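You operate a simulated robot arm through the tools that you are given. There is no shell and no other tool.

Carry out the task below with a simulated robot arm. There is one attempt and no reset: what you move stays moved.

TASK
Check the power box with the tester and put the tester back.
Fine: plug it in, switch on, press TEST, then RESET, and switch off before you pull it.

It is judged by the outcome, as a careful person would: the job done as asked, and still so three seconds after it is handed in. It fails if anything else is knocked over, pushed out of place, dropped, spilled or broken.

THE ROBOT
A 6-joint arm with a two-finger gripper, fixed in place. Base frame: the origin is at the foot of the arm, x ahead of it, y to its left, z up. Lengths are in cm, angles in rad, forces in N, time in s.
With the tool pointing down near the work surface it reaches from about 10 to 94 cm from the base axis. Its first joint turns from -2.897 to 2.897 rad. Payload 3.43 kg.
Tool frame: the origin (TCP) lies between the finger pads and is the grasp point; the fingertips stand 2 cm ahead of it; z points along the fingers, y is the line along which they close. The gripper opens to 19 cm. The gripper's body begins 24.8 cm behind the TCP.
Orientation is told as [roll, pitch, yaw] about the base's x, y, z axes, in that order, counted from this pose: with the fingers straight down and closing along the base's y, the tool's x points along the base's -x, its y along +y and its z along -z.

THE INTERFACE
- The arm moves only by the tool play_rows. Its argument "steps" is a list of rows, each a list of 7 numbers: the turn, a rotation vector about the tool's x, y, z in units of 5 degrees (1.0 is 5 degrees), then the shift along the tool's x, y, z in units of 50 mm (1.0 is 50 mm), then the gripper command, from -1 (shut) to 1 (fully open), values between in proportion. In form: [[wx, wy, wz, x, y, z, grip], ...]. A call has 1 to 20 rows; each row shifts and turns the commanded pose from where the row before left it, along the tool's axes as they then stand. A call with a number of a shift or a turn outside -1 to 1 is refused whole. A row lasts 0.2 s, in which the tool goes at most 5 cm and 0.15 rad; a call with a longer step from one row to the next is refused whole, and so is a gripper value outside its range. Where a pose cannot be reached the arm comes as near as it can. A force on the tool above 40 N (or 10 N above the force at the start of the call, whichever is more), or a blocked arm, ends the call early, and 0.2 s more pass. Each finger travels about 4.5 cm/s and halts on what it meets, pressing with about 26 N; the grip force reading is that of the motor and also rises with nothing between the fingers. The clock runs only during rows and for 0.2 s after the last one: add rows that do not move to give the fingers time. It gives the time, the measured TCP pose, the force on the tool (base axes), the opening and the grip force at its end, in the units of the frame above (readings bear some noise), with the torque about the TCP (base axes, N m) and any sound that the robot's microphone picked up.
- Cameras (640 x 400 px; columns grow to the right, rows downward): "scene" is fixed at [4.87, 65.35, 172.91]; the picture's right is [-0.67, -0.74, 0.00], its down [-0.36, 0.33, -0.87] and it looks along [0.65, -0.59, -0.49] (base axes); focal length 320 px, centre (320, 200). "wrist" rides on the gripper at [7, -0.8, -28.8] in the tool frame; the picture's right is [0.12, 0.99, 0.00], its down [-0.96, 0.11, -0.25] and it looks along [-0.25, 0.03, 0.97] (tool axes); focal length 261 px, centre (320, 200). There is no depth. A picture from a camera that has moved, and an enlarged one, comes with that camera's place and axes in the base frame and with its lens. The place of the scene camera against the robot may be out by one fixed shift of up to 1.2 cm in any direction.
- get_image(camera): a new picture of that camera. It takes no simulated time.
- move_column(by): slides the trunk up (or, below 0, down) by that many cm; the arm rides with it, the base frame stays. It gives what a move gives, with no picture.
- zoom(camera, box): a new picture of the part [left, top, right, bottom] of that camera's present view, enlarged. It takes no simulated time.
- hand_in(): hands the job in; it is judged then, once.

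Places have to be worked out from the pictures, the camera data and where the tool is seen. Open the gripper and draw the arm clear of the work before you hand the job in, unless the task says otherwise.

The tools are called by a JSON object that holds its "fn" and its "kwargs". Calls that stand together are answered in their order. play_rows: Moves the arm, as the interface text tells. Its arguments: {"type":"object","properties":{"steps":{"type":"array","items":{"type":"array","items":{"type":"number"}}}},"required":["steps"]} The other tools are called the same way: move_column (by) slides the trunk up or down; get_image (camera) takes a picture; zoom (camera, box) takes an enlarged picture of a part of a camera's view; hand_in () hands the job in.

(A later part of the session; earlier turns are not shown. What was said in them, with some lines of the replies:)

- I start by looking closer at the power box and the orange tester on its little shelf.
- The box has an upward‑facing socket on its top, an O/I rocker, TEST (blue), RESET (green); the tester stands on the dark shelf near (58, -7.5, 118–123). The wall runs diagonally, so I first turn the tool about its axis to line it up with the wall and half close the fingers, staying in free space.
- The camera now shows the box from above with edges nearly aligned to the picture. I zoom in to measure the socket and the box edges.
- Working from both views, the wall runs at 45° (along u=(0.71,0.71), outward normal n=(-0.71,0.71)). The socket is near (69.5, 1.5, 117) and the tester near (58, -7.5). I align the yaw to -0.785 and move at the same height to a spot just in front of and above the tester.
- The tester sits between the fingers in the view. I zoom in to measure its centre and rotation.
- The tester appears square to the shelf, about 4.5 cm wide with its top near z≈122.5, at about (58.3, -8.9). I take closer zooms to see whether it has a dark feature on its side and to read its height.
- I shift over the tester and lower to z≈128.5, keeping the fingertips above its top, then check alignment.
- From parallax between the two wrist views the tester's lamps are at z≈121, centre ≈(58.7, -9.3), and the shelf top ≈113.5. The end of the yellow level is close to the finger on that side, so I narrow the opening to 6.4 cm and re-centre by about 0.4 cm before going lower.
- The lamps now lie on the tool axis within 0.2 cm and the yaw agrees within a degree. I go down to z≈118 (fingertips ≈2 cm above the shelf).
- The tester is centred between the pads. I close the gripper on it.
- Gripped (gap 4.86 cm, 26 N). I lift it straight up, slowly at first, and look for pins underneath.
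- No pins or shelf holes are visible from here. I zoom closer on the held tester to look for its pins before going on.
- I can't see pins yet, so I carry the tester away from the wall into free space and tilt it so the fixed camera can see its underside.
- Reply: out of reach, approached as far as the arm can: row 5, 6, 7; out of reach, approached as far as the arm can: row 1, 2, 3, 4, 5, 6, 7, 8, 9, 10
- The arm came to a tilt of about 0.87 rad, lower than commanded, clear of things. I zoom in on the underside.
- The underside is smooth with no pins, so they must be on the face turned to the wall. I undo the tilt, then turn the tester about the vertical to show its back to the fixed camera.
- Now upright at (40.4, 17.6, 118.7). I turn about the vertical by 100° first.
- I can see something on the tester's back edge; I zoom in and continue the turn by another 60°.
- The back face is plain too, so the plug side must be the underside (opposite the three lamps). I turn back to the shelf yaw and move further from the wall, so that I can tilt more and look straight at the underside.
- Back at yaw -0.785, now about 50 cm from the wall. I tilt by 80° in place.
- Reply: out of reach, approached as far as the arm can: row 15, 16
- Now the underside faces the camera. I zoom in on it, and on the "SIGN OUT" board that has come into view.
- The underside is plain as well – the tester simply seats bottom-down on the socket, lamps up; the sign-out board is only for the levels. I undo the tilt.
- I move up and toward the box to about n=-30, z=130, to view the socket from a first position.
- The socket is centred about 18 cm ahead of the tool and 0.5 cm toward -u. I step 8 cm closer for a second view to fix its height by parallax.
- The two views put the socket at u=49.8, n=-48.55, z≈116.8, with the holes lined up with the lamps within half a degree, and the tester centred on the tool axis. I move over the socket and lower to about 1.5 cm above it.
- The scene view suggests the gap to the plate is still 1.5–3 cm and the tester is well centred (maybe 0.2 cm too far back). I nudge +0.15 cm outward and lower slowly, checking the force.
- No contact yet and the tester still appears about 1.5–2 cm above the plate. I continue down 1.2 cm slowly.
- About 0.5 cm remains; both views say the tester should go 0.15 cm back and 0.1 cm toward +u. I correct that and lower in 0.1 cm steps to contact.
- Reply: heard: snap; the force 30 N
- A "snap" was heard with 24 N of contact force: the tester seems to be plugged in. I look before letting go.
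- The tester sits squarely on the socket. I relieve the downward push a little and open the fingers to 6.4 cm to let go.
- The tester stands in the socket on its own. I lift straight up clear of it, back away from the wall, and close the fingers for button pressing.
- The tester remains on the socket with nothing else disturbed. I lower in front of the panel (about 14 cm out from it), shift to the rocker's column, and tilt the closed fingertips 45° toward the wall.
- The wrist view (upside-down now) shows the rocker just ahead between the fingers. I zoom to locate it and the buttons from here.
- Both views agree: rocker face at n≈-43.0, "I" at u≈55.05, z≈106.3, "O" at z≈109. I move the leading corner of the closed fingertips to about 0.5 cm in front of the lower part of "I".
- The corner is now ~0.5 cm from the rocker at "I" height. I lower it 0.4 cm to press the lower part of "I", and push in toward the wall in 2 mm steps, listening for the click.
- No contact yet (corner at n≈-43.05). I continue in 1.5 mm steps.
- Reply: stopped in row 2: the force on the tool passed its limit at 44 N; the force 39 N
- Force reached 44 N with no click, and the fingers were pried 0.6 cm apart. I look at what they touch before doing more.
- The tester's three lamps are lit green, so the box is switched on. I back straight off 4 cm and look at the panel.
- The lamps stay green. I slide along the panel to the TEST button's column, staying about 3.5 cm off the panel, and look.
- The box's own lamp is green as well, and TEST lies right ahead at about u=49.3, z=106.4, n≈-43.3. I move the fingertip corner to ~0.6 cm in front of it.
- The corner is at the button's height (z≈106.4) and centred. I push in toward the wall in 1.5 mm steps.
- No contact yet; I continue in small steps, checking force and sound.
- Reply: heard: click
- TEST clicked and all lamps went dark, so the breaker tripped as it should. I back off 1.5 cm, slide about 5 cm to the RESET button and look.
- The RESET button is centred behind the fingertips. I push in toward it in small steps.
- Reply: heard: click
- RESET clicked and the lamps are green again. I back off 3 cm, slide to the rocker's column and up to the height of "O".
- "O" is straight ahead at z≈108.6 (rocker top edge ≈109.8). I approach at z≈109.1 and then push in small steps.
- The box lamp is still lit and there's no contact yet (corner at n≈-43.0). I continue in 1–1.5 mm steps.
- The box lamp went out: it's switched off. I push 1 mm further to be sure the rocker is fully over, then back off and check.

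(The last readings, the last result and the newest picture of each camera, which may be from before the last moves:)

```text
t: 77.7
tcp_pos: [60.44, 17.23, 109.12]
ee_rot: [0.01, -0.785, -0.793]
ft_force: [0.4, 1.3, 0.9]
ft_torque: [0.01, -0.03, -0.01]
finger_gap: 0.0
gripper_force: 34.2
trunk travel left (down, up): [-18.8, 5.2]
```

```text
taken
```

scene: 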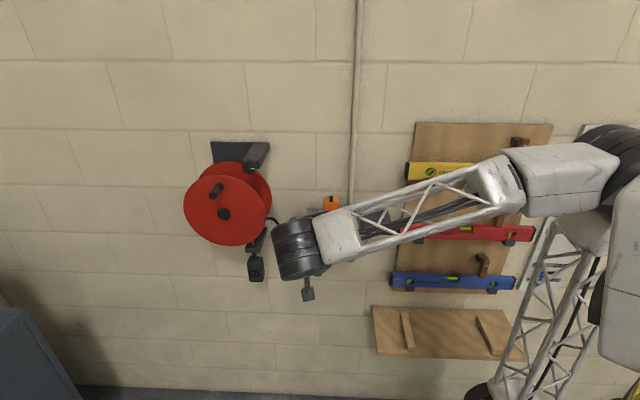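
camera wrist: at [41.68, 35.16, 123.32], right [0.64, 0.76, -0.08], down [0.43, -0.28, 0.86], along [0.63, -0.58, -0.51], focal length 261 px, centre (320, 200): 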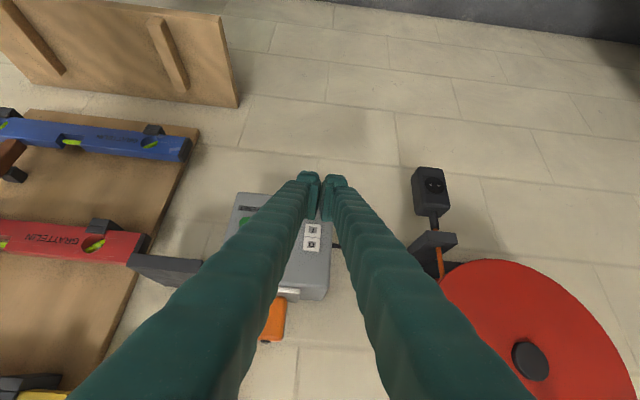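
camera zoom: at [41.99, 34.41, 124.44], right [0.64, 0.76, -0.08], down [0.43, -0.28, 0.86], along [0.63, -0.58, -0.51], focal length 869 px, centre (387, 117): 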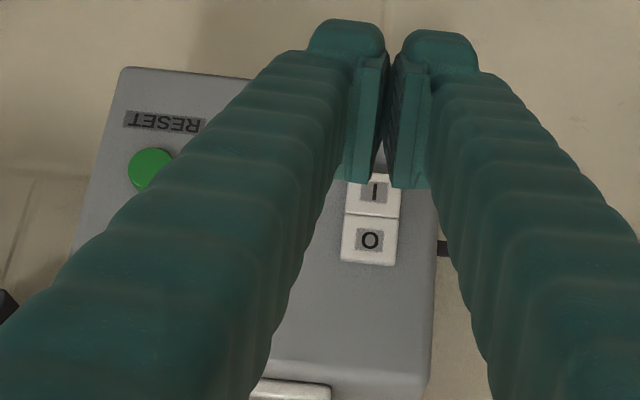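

I check the tester's lamps, then undo the tilt and rise back to the transfer height.

{"fn": "zoom", "kwargs": {"camera": "scene", "box": [300, 185, 370, 240]}}

{"fn": "play_rows", "kwargs": {"steps": [[0, 1, 0, 0, 0, 0, -1], [0, 1, 0, 0, 0, 0, -1], [0, 1, 0, 0, 0, 0, -1], [0, 1, 0, 0, 0, 0, -1], [0, 1, 0, 0, 0, 0, -1], [0, 1, 0, 0, 0, 0, -1], [0, 1, 0, 0, 0, 0, -1], [0, 1, 0, 0, 0, 0, -1], [0, 1, 0, 0, 0, 0, -1], [0, 0, 0, 0, -0.16, -0.73, -1], [0, 0, 0, 0, -0.16, -0.73, -1], [0, 0, 0, 0, -0.16, -0.73, -1], [0, 0, 0, 0, -0.16, -0.73, -1], [0, 0, 0, 0, -0.16, -0.73, -1], [0, 0, 0, 0, -0.16, -0.73, -1], [0, 0, 0, 0, 0, 0, -0.6], [0, 0, 0, 0, 0, 0, -0.326], [0, 0, 0, 0, 0, 0, -0.326]]}}

{"fn": "zoom", "kwargs": {"camera": "wrist", "box": [250, 190, 390, 300]}}

{"fn": "zoom", "kwargs": {"camera": "scene", "box": [290, 180, 380, 270]}}

```text
7.27 times, centred on (335, 212) of scene
camera zoom: at [4.87, 65.35, 172.91], right [-0.67, -0.74, 0.0], down [-0.36, 0.33, -0.87], along [0.65, -0.59, -0.49], focal length 2328 px, centre (211, 109)
```

zoom: 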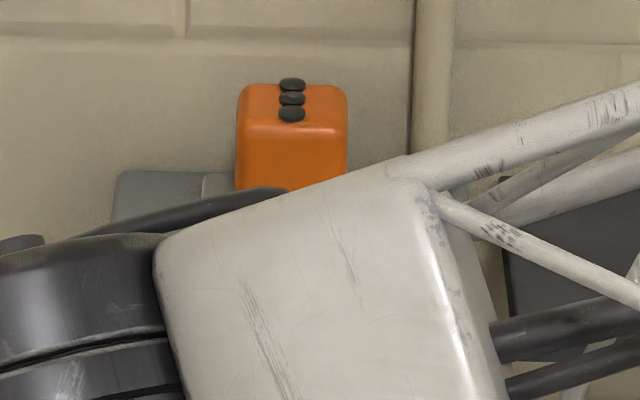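

```text
t: 81.5
tcp_pos: [56.89, 13.41, 130.93]
ee_rot: [0.007, -0.001, -0.784]
ft_force: [-0.6, -0.1, -0.1]
ft_torque: [0.0, 0.02, 0.01]
finger_gap: 6.41
gripper_force: 0.0
trunk travel left (down, up): [-18.8, 5.2]
```

```text
3.64 times, centred on (320, 245) of wrist
camera zoom: at [51.26, 17.69, 159.77], right [0.62, 0.79, 0.01], down [0.76, -0.6, 0.25], along [0.2, -0.15, -0.97], focal length 948 px, centre (320, 36)
```

zoom: 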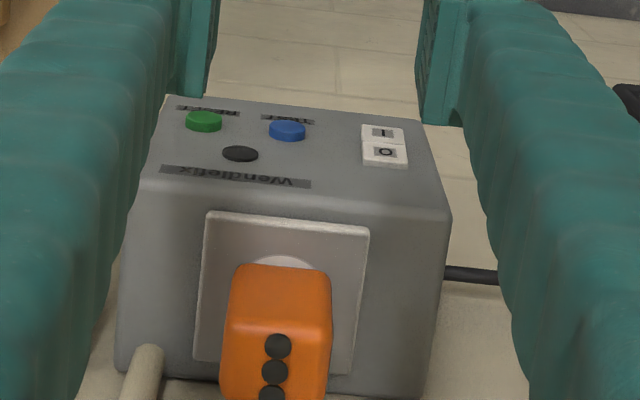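

```text
4.44 times, centred on (335, 225) of scene
camera zoom: at [4.87, 65.35, 172.91], right [-0.67, -0.74, 0.0], down [-0.36, 0.33, -0.87], along [0.65, -0.59, -0.49], focal length 1422 px, centre (253, 89)
```

zoom: 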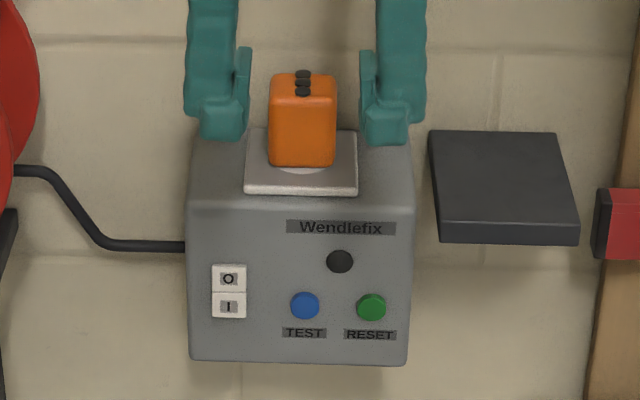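

Everything is off and the rocker is at O. I move back over the tester at z≈131 with the fingers 6.4 cm open.

{"fn": "play_rows", "kwargs": {"steps": [[0, 0, 0, -0.8, 0, 0, -0.326], [0, 0, 0, -0.8, 0, 0, -0.326], [0, 0, 0, -0.8, 0.05, 0, -0.326], [0, 0, 0, -0.8, 0, 0, -0.326], [0, 0, 0, -0.4, 0, 0, -0.326], [0, 0, 0, 0, 0, 0.5, -0.326], [0, 0, 0, 0, 0, 0.4, -0.326], [0, 0, 0, 0, 0, 0, -0.326], [0, 0, 0, 0, 0, 0, -0.326]]}}

{"fn": "zoom", "kwargs": {"camera": "wrist", "box": [260, 130, 380, 230]}}

{"fn": "zoom", "kwargs": {"camera": "scene", "box": [300, 180, 370, 240]}}

```text
t: 83.5
tcp_pos: [69.92, 1.26, 126.52]
ee_rot: [0.008, 0.0, -0.785]
ft_force: [-0.8, -0.7, -0.4]
ft_torque: [0.0, 0.01, 0.0]
finger_gap: 6.39
gripper_force: 0.1
trunk travel left (down, up): [-18.8, 5.2]
```

```text
4.00 times, centred on (320, 180) of wrist
camera zoom: at [64.24, 5.39, 155.41], right [0.62, 0.79, 0.01], down [0.76, -0.6, 0.25], along [0.2, -0.15, -0.97], focal length 1043 px, centre (320, 280)
```

zoom: 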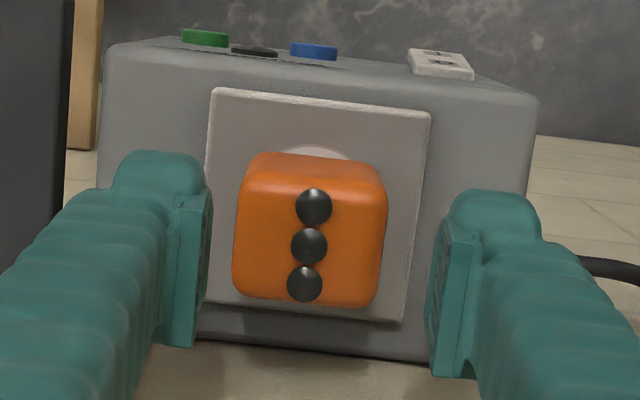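

```text
6.67 times, centred on (335, 210) of scene
camera zoom: at [4.87, 65.35, 172.91], right [-0.67, -0.74, 0.0], down [-0.36, 0.33, -0.87], along [0.65, -0.59, -0.49], focal length 2134 px, centre (220, 133)
```

zoom: 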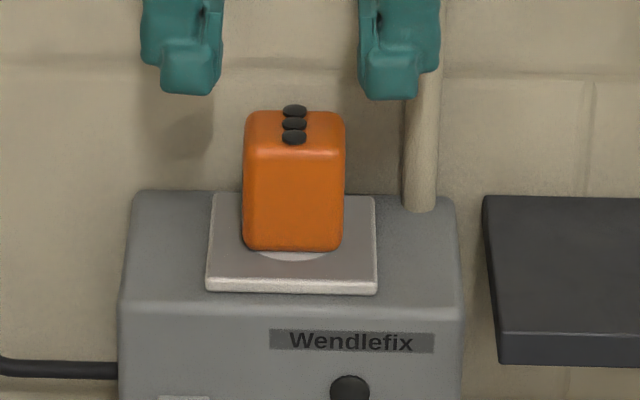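

The tester is 0.3 cm to the -u side and 0.4 cm further back than the tool axis; I correct that and descend to the same height at which I released it.

{"fn": "play_rows", "kwargs": {"steps": [[0, 0, 0, -0.075, -0.058, 0, -0.326], [0, 0, 0, 0, 0, 0.4, -0.326], [0, 0, 0, 0, 0, 0.4, -0.326], [0, 0, 0, 0, 0, 0.4, -0.326], [0, 0, 0, 0, 0, 0.26, -0.326], [0, 0, 0, 0, 0, 0, -0.326], [0, 0, 0, 0, 0, 0, -0.326]]}}

{"fn": "zoom", "kwargs": {"camera": "wrist", "box": [260, 130, 380, 230]}}

{"fn": "zoom", "kwargs": {"camera": "scene", "box": [300, 180, 370, 240]}}

```text
t: 85.1
tcp_pos: [69.98, 0.65, 119.18]
ee_rot: [0.008, 0.0, -0.785]
ft_force: [-0.4, 0.7, -0.1]
ft_torque: [0.01, -0.03, -0.03]
finger_gap: 6.41
gripper_force: 0.1
trunk travel left (down, up): [-18.8, 5.2]
```

```text
4.00 times, centred on (320, 180) of wrist
camera zoom: at [64.41, 4.94, 147.92], right [0.62, 0.79, 0.01], down [0.76, -0.6, 0.25], along [0.2, -0.15, -0.97], focal length 1043 px, centre (320, 280)
```

zoom: 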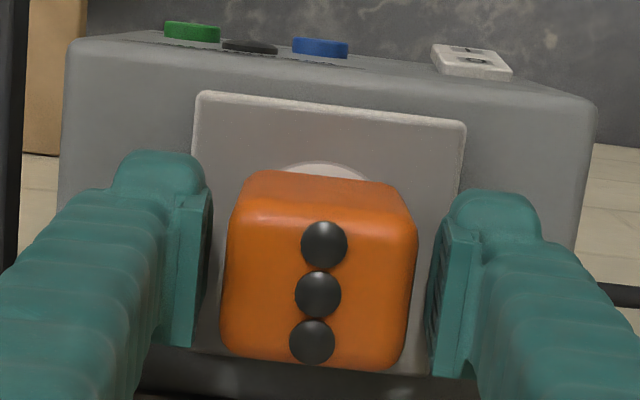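

```text
6.67 times, centred on (335, 210) of scene
camera zoom: at [4.87, 65.35, 172.91], right [-0.67, -0.74, 0.0], down [-0.36, 0.33, -0.87], along [0.65, -0.59, -0.49], focal length 2134 px, centre (220, 133)
```

zoom: 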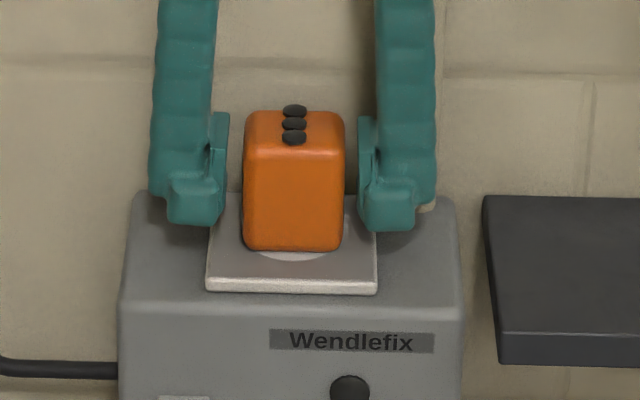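

Centred. I close the gripper on the tester and then pull straight up in small steps.

{"fn": "play_rows", "kwargs": {"steps": [[0, 0, 0, 0, 0, 0, -0.45], [0, 0, 0, 0, 0, 0, -0.55], [0, 0, 0, 0, 0, 0, -1], [0, 0, 0, 0, 0, 0, -1], [0, 0, 0, 0, 0, 0, -1]]}}

{"fn": "play_rows", "kwargs": {"steps": [[0, 0, 0, 0, 0, -0.03, -1], [0, 0, 0, 0, 0, -0.03, -1], [0, 0, 0, 0, 0, 0, -1]]}}

```text
t: 86.3
tcp_pos: [70.1, 0.79, 119.12]
ee_rot: [0.007, 0.0, -0.785]
ft_force: [0.4, -0.2, -0.5]
ft_torque: [-0.01, -0.02, 0.04]
finger_gap: 4.9
gripper_force: 26.1
trunk travel left (down, up): [-18.8, 5.2]
heard: snap
```

```text
t: 87.1
tcp_pos: [70.03, 0.82, 119.49]
ee_rot: [0.007, 0.0, -0.786]
ft_force: [-0.2, -0.6, -1.0]
ft_torque: [-0.01, 0.02, 0.02]
finger_gap: 4.89
gripper_force: 25.7
trunk travel left (down, up): [-18.8, 5.2]
```

A second snap came as the grip closed, and it lifts with almost no force – it has come unplugged (with the box already off). I lift it clear.

{"fn": "play_rows", "kwargs": {"steps": [[0, 0, 0, 0, 0, -0.1, -1], [0, 0, 0, 0, 0, -0.2, -1], [0, 0, 0, 0, 0, -0.5, -1], [0, 0, 0, 0, 0, -0.6, -1], [0, 0, 0, 0, 0, -0.6, -1], [0, 0, 0, 0, 0, 0, -1]]}}

{"fn": "zoom", "kwargs": {"camera": "scene", "box": [290, 140, 410, 240]}}

{"fn": "zoom", "kwargs": {"camera": "wrist", "box": [240, 130, 400, 240]}}

```text
t: 88.5
tcp_pos: [70.06, 0.43, 129.56]
ee_rot: [0.006, 0.0, -0.786]
ft_force: [-0.3, 0.8, -1.6]
ft_torque: [-0.02, 0.01, 0.02]
finger_gap: 4.88
gripper_force: 26.1
trunk travel left (down, up): [-18.8, 5.2]
```

```text
4.00 times, centred on (350, 190) of scene
camera zoom: at [4.87, 65.35, 172.91], right [-0.67, -0.74, 0.0], down [-0.36, 0.33, -0.87], along [0.65, -0.59, -0.49], focal length 1280 px, centre (200, 240)
```

zoom: 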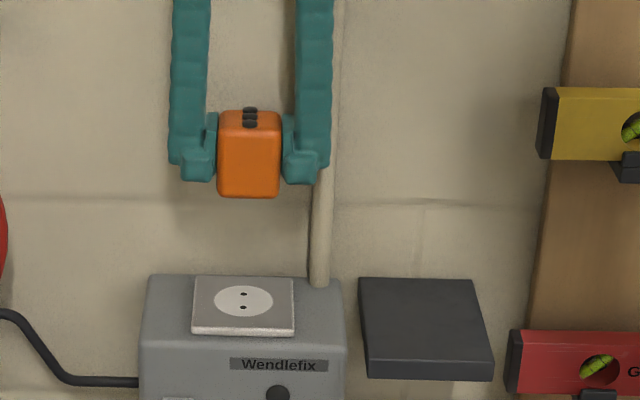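

```text
3.64 times, centred on (320, 185) of wrist
camera zoom: at [64.28, 4.65, 158.27], right [0.62, 0.79, 0.01], down [0.76, -0.6, 0.25], along [0.2, -0.15, -0.97], focal length 948 px, centre (320, 254)
```

zoom: 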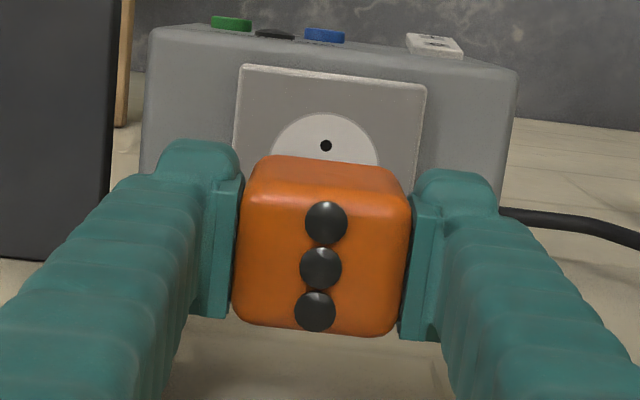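

The socket is free again. I carry the tester outwards a bit, across to above the shelf, and then over its original spot.

{"fn": "play_rows", "kwargs": {"steps": [[0, 0, 0, 0.6, 0, 0, -1], [0, 0, 0, 0, -0.74, 0, -1], [0, 0, 0, 0, -0.74, 0, -1], [0, 0, 0, 0, -0.74, 0, -1], [0, 0, 0, 0, -0.75, 0, -1], [0, 0, 0, -0.37, 0, 0, -1], [0, 0, 0, 0, 0, 0, -1], [0, 0, 0, 0, 0, 0, -1]]}}

{"fn": "zoom", "kwargs": {"camera": "scene", "box": [340, 150, 420, 240]}}

{"fn": "zoom", "kwargs": {"camera": "wrist", "box": [240, 130, 400, 240]}}

```text
t: 90.3
tcp_pos: [58.68, -9.07, 129.45]
ee_rot: [0.006, -0.001, -0.786]
ft_force: [0.6, -0.9, -0.8]
ft_torque: [0.02, -0.03, 0.01]
finger_gap: 4.87
gripper_force: 26.9
trunk travel left (down, up): [-18.8, 5.2]
```

```text
4.44 times, centred on (380, 195) of scene
camera zoom: at [4.87, 65.35, 172.91], right [-0.67, -0.74, 0.0], down [-0.36, 0.33, -0.87], along [0.65, -0.59, -0.49], focal length 1422 px, centre (53, 222)
```

zoom: 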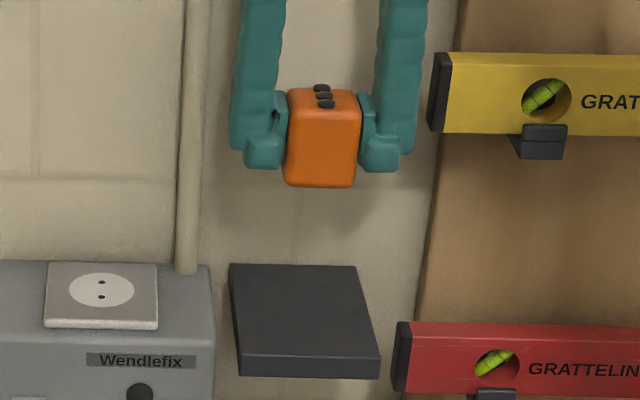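

```text
3.64 times, centred on (320, 185) of wrist
camera zoom: at [53.05, -5.02, 158.25], right [0.62, 0.79, 0.01], down [0.76, -0.6, 0.25], along [0.2, -0.15, -0.97], focal length 948 px, centre (320, 254)
```

zoom: 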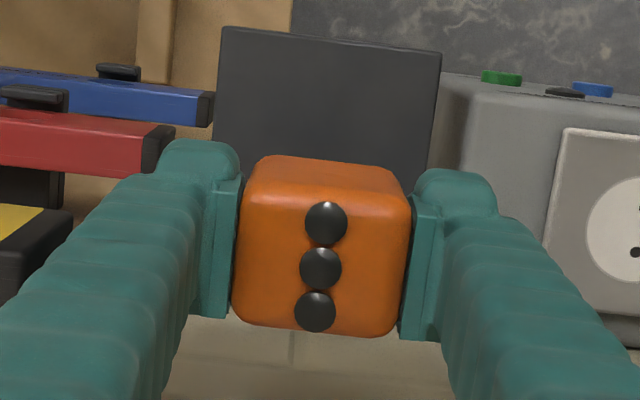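

Position matches the earlier lift picture within ~0.1 cm. I make that small correction and lower to about 1 cm above contact.

{"fn": "play_rows", "kwargs": {"steps": [[0, 0, 0, -0.03, -0.02, 0, -1], [0, 0, 0, 0, 0, 0.5, -1], [0, 0, 0, 0, 0, 0.5, -1], [0, 0, 0, 0, 0, 0.5, -1], [0, 0, 0, 0, 0, 0.4, -1], [0, 0, 0, 0, 0, 0.2, -1], [0, 0, 0, 0, 0, 0, -1]]}}

{"fn": "play_rows", "kwargs": {"steps": [[0, 0, 0, 0, 0, 0.04, -1], [0, 0, 0, 0, 0, 0.04, -1], [0, 0, 0, 0, 0, 0, -1]]}}

{"fn": "zoom", "kwargs": {"camera": "scene", "box": [360, 190, 400, 240]}}

```text
t: 91.9
tcp_pos: [58.74, -9.05, 118.85]
ee_rot: [0.007, -0.001, -0.786]
ft_force: [0.1, 0.8, -1.1]
ft_torque: [0.01, -0.01, -0.01]
finger_gap: 4.9
gripper_force: 25.7
trunk travel left (down, up): [-18.8, 5.2]
```

```text
t: 92.7
tcp_pos: [58.7, -9.09, 118.42]
ee_rot: [0.006, 0.001, -0.785]
ft_force: [-0.6, -1.5, -1.4]
ft_torque: [0.02, 0.03, 0.0]
finger_gap: 4.88
gripper_force: 25.8
trunk travel left (down, up): [-18.8, 5.2]
```

```text
8.00 times, centred on (380, 215) of scene
camera zoom: at [4.87, 65.35, 172.91], right [-0.67, -0.74, 0.0], down [-0.36, 0.33, -0.87], along [0.65, -0.59, -0.49], focal length 2561 px, centre (-160, 80)
```

zoom: 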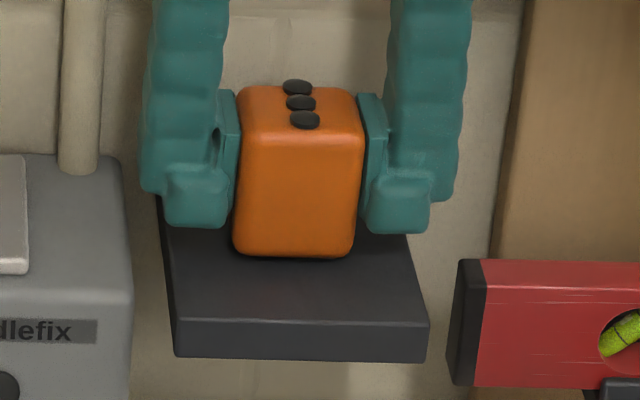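

It is within ~0.15–0.2 cm of its original place and height. I lower in 0.1 cm steps until I feel the shelf.

{"fn": "play_rows", "kwargs": {"steps": [[0, 0, 0, 0, 0, 0.02, -1], [0, 0, 0, 0, 0, 0, -1]]}}

{"fn": "play_rows", "kwargs": {"steps": [[0, 0, 0, 0, 0, 0.02, -1], [0, 0, 0, 0, 0, 0, -1]]}}

```text
t: 93.3
tcp_pos: [58.73, -9.09, 118.54]
ee_rot: [0.009, 0.0, -0.784]
ft_force: [-0.1, 0.1, -0.6]
ft_torque: [-0.03, 0.0, 0.01]
finger_gap: 4.87
gripper_force: 26.3
trunk travel left (down, up): [-18.8, 5.2]
```

```text
t: 93.9
tcp_pos: [58.68, -9.14, 118.3]
ee_rot: [0.006, -0.001, -0.785]
ft_force: [0.1, -0.1, -1.3]
ft_torque: [-0.01, 0.0, 0.01]
finger_gap: 4.89
gripper_force: 26.4
trunk travel left (down, up): [-18.8, 5.2]
```

No contact yet at z≈118.3; I continue in 0.1 cm steps.

{"fn": "play_rows", "kwargs": {"steps": [[0, 0, 0, 0, 0, 0.02, -1], [0, 0, 0, 0, 0, 0, -1]]}}

{"fn": "play_rows", "kwargs": {"steps": [[0, 0, 0, 0, 0, 0.02, -1], [0, 0, 0, 0, 0, 0, -1]]}}

{"fn": "zoom", "kwargs": {"camera": "scene", "box": [360, 190, 400, 240]}}

```text
t: 94.5
tcp_pos: [58.66, -9.12, 118.16]
ee_rot: [0.005, -0.001, -0.785]
ft_force: [0.1, -1.5, 9.4]
ft_torque: [-0.21, 0.19, 0.07]
finger_gap: 4.89
gripper_force: 25.8
trunk travel left (down, up): [-18.8, 5.2]
```

```text
t: 95.1
tcp_pos: [58.6, -9.06, 118.05]
ee_rot: [0.008, -0.001, -0.785]
ft_force: [2.7, 0.0, 26.6]
ft_torque: [-0.19, 0.2, 0.01]
finger_gap: 4.92
gripper_force: 26.0
trunk travel left (down, up): [-18.8, 5.2]
```

```text
8.00 times, centred on (380, 215) of scene
camera zoom: at [4.87, 65.35, 172.91], right [-0.67, -0.74, 0.0], down [-0.36, 0.33, -0.87], along [0.65, -0.59, -0.49], focal length 2561 px, centre (-160, 80)
```

zoom: 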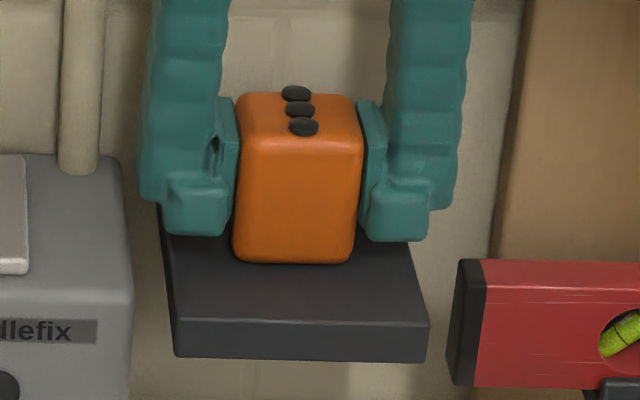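

It stands on the shelf (26 N contact), about 0.3 cm further out than where it began. I raise it slightly, shift 0.3 cm back, and set it down again with a light touch.

{"fn": "play_rows", "kwargs": {"steps": [[0, 0, 0, 0, 0, -0.08, -1], [0, 0, 0, -0.06, 0, 0, -1], [0, 0, 0, 0, 0, 0.04, -1], [0, 0, 0, 0, 0, 0.02, -1], [0, 0, 0, 0, 0, 0, -1]]}}

{"fn": "zoom", "kwargs": {"camera": "scene", "box": [360, 190, 400, 240]}}

```text
t: 96.3
tcp_pos: [58.88, -9.27, 118.04]
ee_rot: [0.007, -0.001, -0.785]
ft_force: [-0.8, -1.1, 1.7]
ft_torque: [-0.1, 0.03, -0.03]
finger_gap: 4.9
gripper_force: 26.2
trunk travel left (down, up): [-18.8, 5.2]
```

```text
8.00 times, centred on (380, 215) of scene
camera zoom: at [4.87, 65.35, 172.91], right [-0.67, -0.74, 0.0], down [-0.36, 0.33, -0.87], along [0.65, -0.59, -0.49], focal length 2561 px, centre (-160, 80)
```

zoom: 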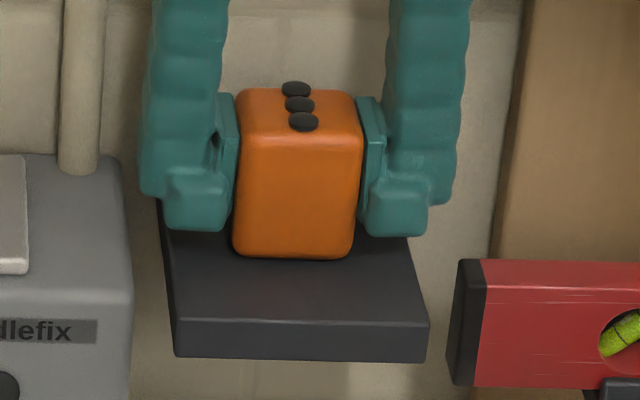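

It now matches the original picture within 0.1 cm and just touches the shelf. I ease down half a millimetre and open the fingers to 6.4 cm.

{"fn": "play_rows", "kwargs": {"steps": [[0, 0, 0, 0, 0, 0.01, -1], [0, 0, 0, 0, 0, 0, -0.47], [0, 0, 0, 0, 0, 0, -0.4], [0, 0, 0, 0, 0, 0, -0.326], [0, 0, 0, 0, 0, 0, -0.326], [0, 0, 0, 0, 0, 0, -0.326]]}}

{"fn": "zoom", "kwargs": {"camera": "scene", "box": [360, 190, 400, 240]}}

{"fn": "zoom", "kwargs": {"camera": "wrist", "box": [260, 130, 380, 230]}}

```text
t: 97.7
tcp_pos: [58.99, -9.37, 118.17]
ee_rot: [0.007, -0.002, -0.786]
ft_force: [0.9, -0.3, -0.5]
ft_torque: [0.02, -0.01, 0.01]
finger_gap: 6.39
gripper_force: 0.1
trunk travel left (down, up): [-18.8, 5.2]
```

```text
8.00 times, centred on (380, 215) of scene
camera zoom: at [4.87, 65.35, 172.91], right [-0.67, -0.74, 0.0], down [-0.36, 0.33, -0.87], along [0.65, -0.59, -0.49], focal length 2561 px, centre (-160, 80)
```

zoom: 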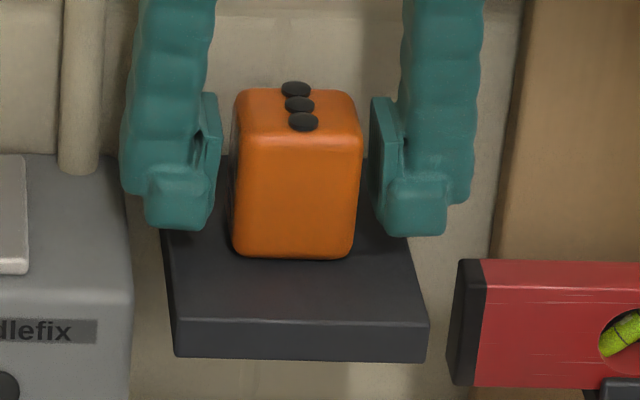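

```text
4.00 times, centred on (320, 180) of wrist
camera zoom: at [53.3, -5.24, 146.89], right [0.62, 0.79, 0.01], down [0.76, -0.6, 0.25], along [0.2, -0.15, -0.97], focal length 1043 px, centre (320, 280)
```

zoom: 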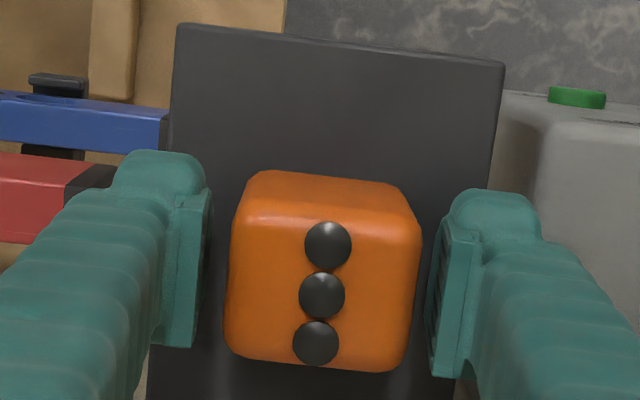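

The tester stands free on its shelf just as it was found. I lift straight up clear of it, then draw the arm away from the wall.

{"fn": "play_rows", "kwargs": {"steps": [[0, 0, 0, 0, 0, -0.2, -0.326], [0, 0, 0, 0, 0, -0.5, -0.326], [0, 0, 0, 0, 0, -0.6, -0.326], [0, 0, 0, 0, 0, -0.6, -0.326], [0, 0, 0, 0, 0, -0.6, -0.326], [0, 0, 0, 0.7, 0, 0, -0.326], [0, 0, 0, 0.8, 0.2, 0, -0.326], [0, 0, 0, 0.8, 0.4, 0, -0.326], [0, 0, 0, 0.8, 0.5, 0, 0], [0, 0, 0, 0.6, 0.5, 0, 0.5], [0, 0, 0, 0, 0, 0, 1], [0, 0, 0, 0, 0, 0, 1], [0, 0, 0, 0, 0, 0, 1]]}}

{"fn": "get_image", "kwargs": {"camera": "scene"}}

{"fn": "zoom", "kwargs": {"camera": "scene", "box": [290, 180, 410, 280]}}

```text
t: 100.5
tcp_pos: [51.58, 9.35, 130.74]
ee_rot: [0.007, -0.001, -0.789]
ft_force: [-0.5, -0.2, 0.5]
ft_torque: [0.0, -0.03, 0.0]
finger_gap: 16.85
gripper_force: 0.1
trunk travel left (down, up): [-18.8, 5.2]
```

```text
taken
```

scene: 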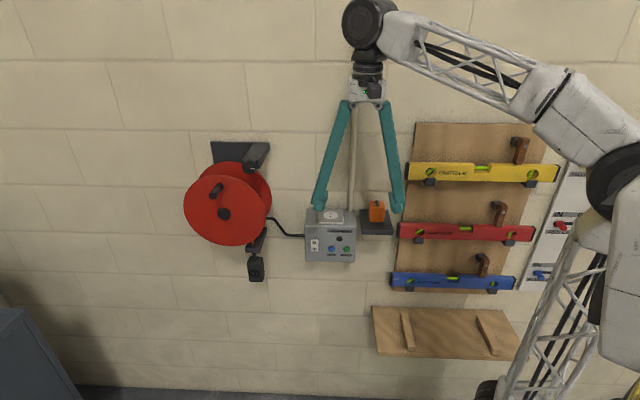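

```text
4.00 times, centred on (350, 230) of scene
camera zoom: at [4.87, 65.35, 172.91], right [-0.67, -0.74, 0.0], down [-0.36, 0.33, -0.87], along [0.65, -0.59, -0.49], focal length 1280 px, centre (200, 80)
```

zoom: 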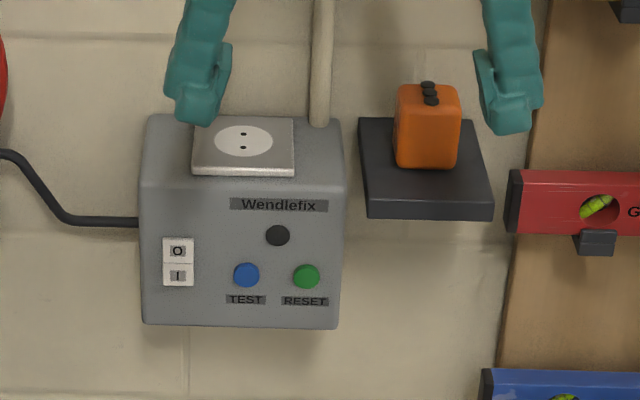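

The final picture matches the starting one: tester on its shelf, box off at O with lamps dark, levels and reel untouched. The gripper is open and clear, so I hand in.

{"fn": "hand_in", "kwargs": {}}

```text
The job is handed in.
```

The power box passed the check, and the tester is back on its shelf in its original spot, within about 0.1 cm.

- **Plug in:** the tester went onto the socket with a snap.
- **Switch on:** all three tester lamps and the box's own lamp turned green.
- **TEST:** it clicked and every lamp went dark, so the breaker tripped as it should.
- **RESET:** it clicked and the lamps came back green.
- **Switch off:** the lamps went out, and the rocker was at O before I pulled the tester.

While switching on, I pressed the rocker until the arm stopped at its 40 N force limit (it read 44 N). The switch worked normally afterwards.

A second snap sounded as the gripper closed on the tester to pull it. It then lifted with almost no force, and the box was already off by then.

In the last picture nothing else has moved, and the gripper is open and clear of the wall.
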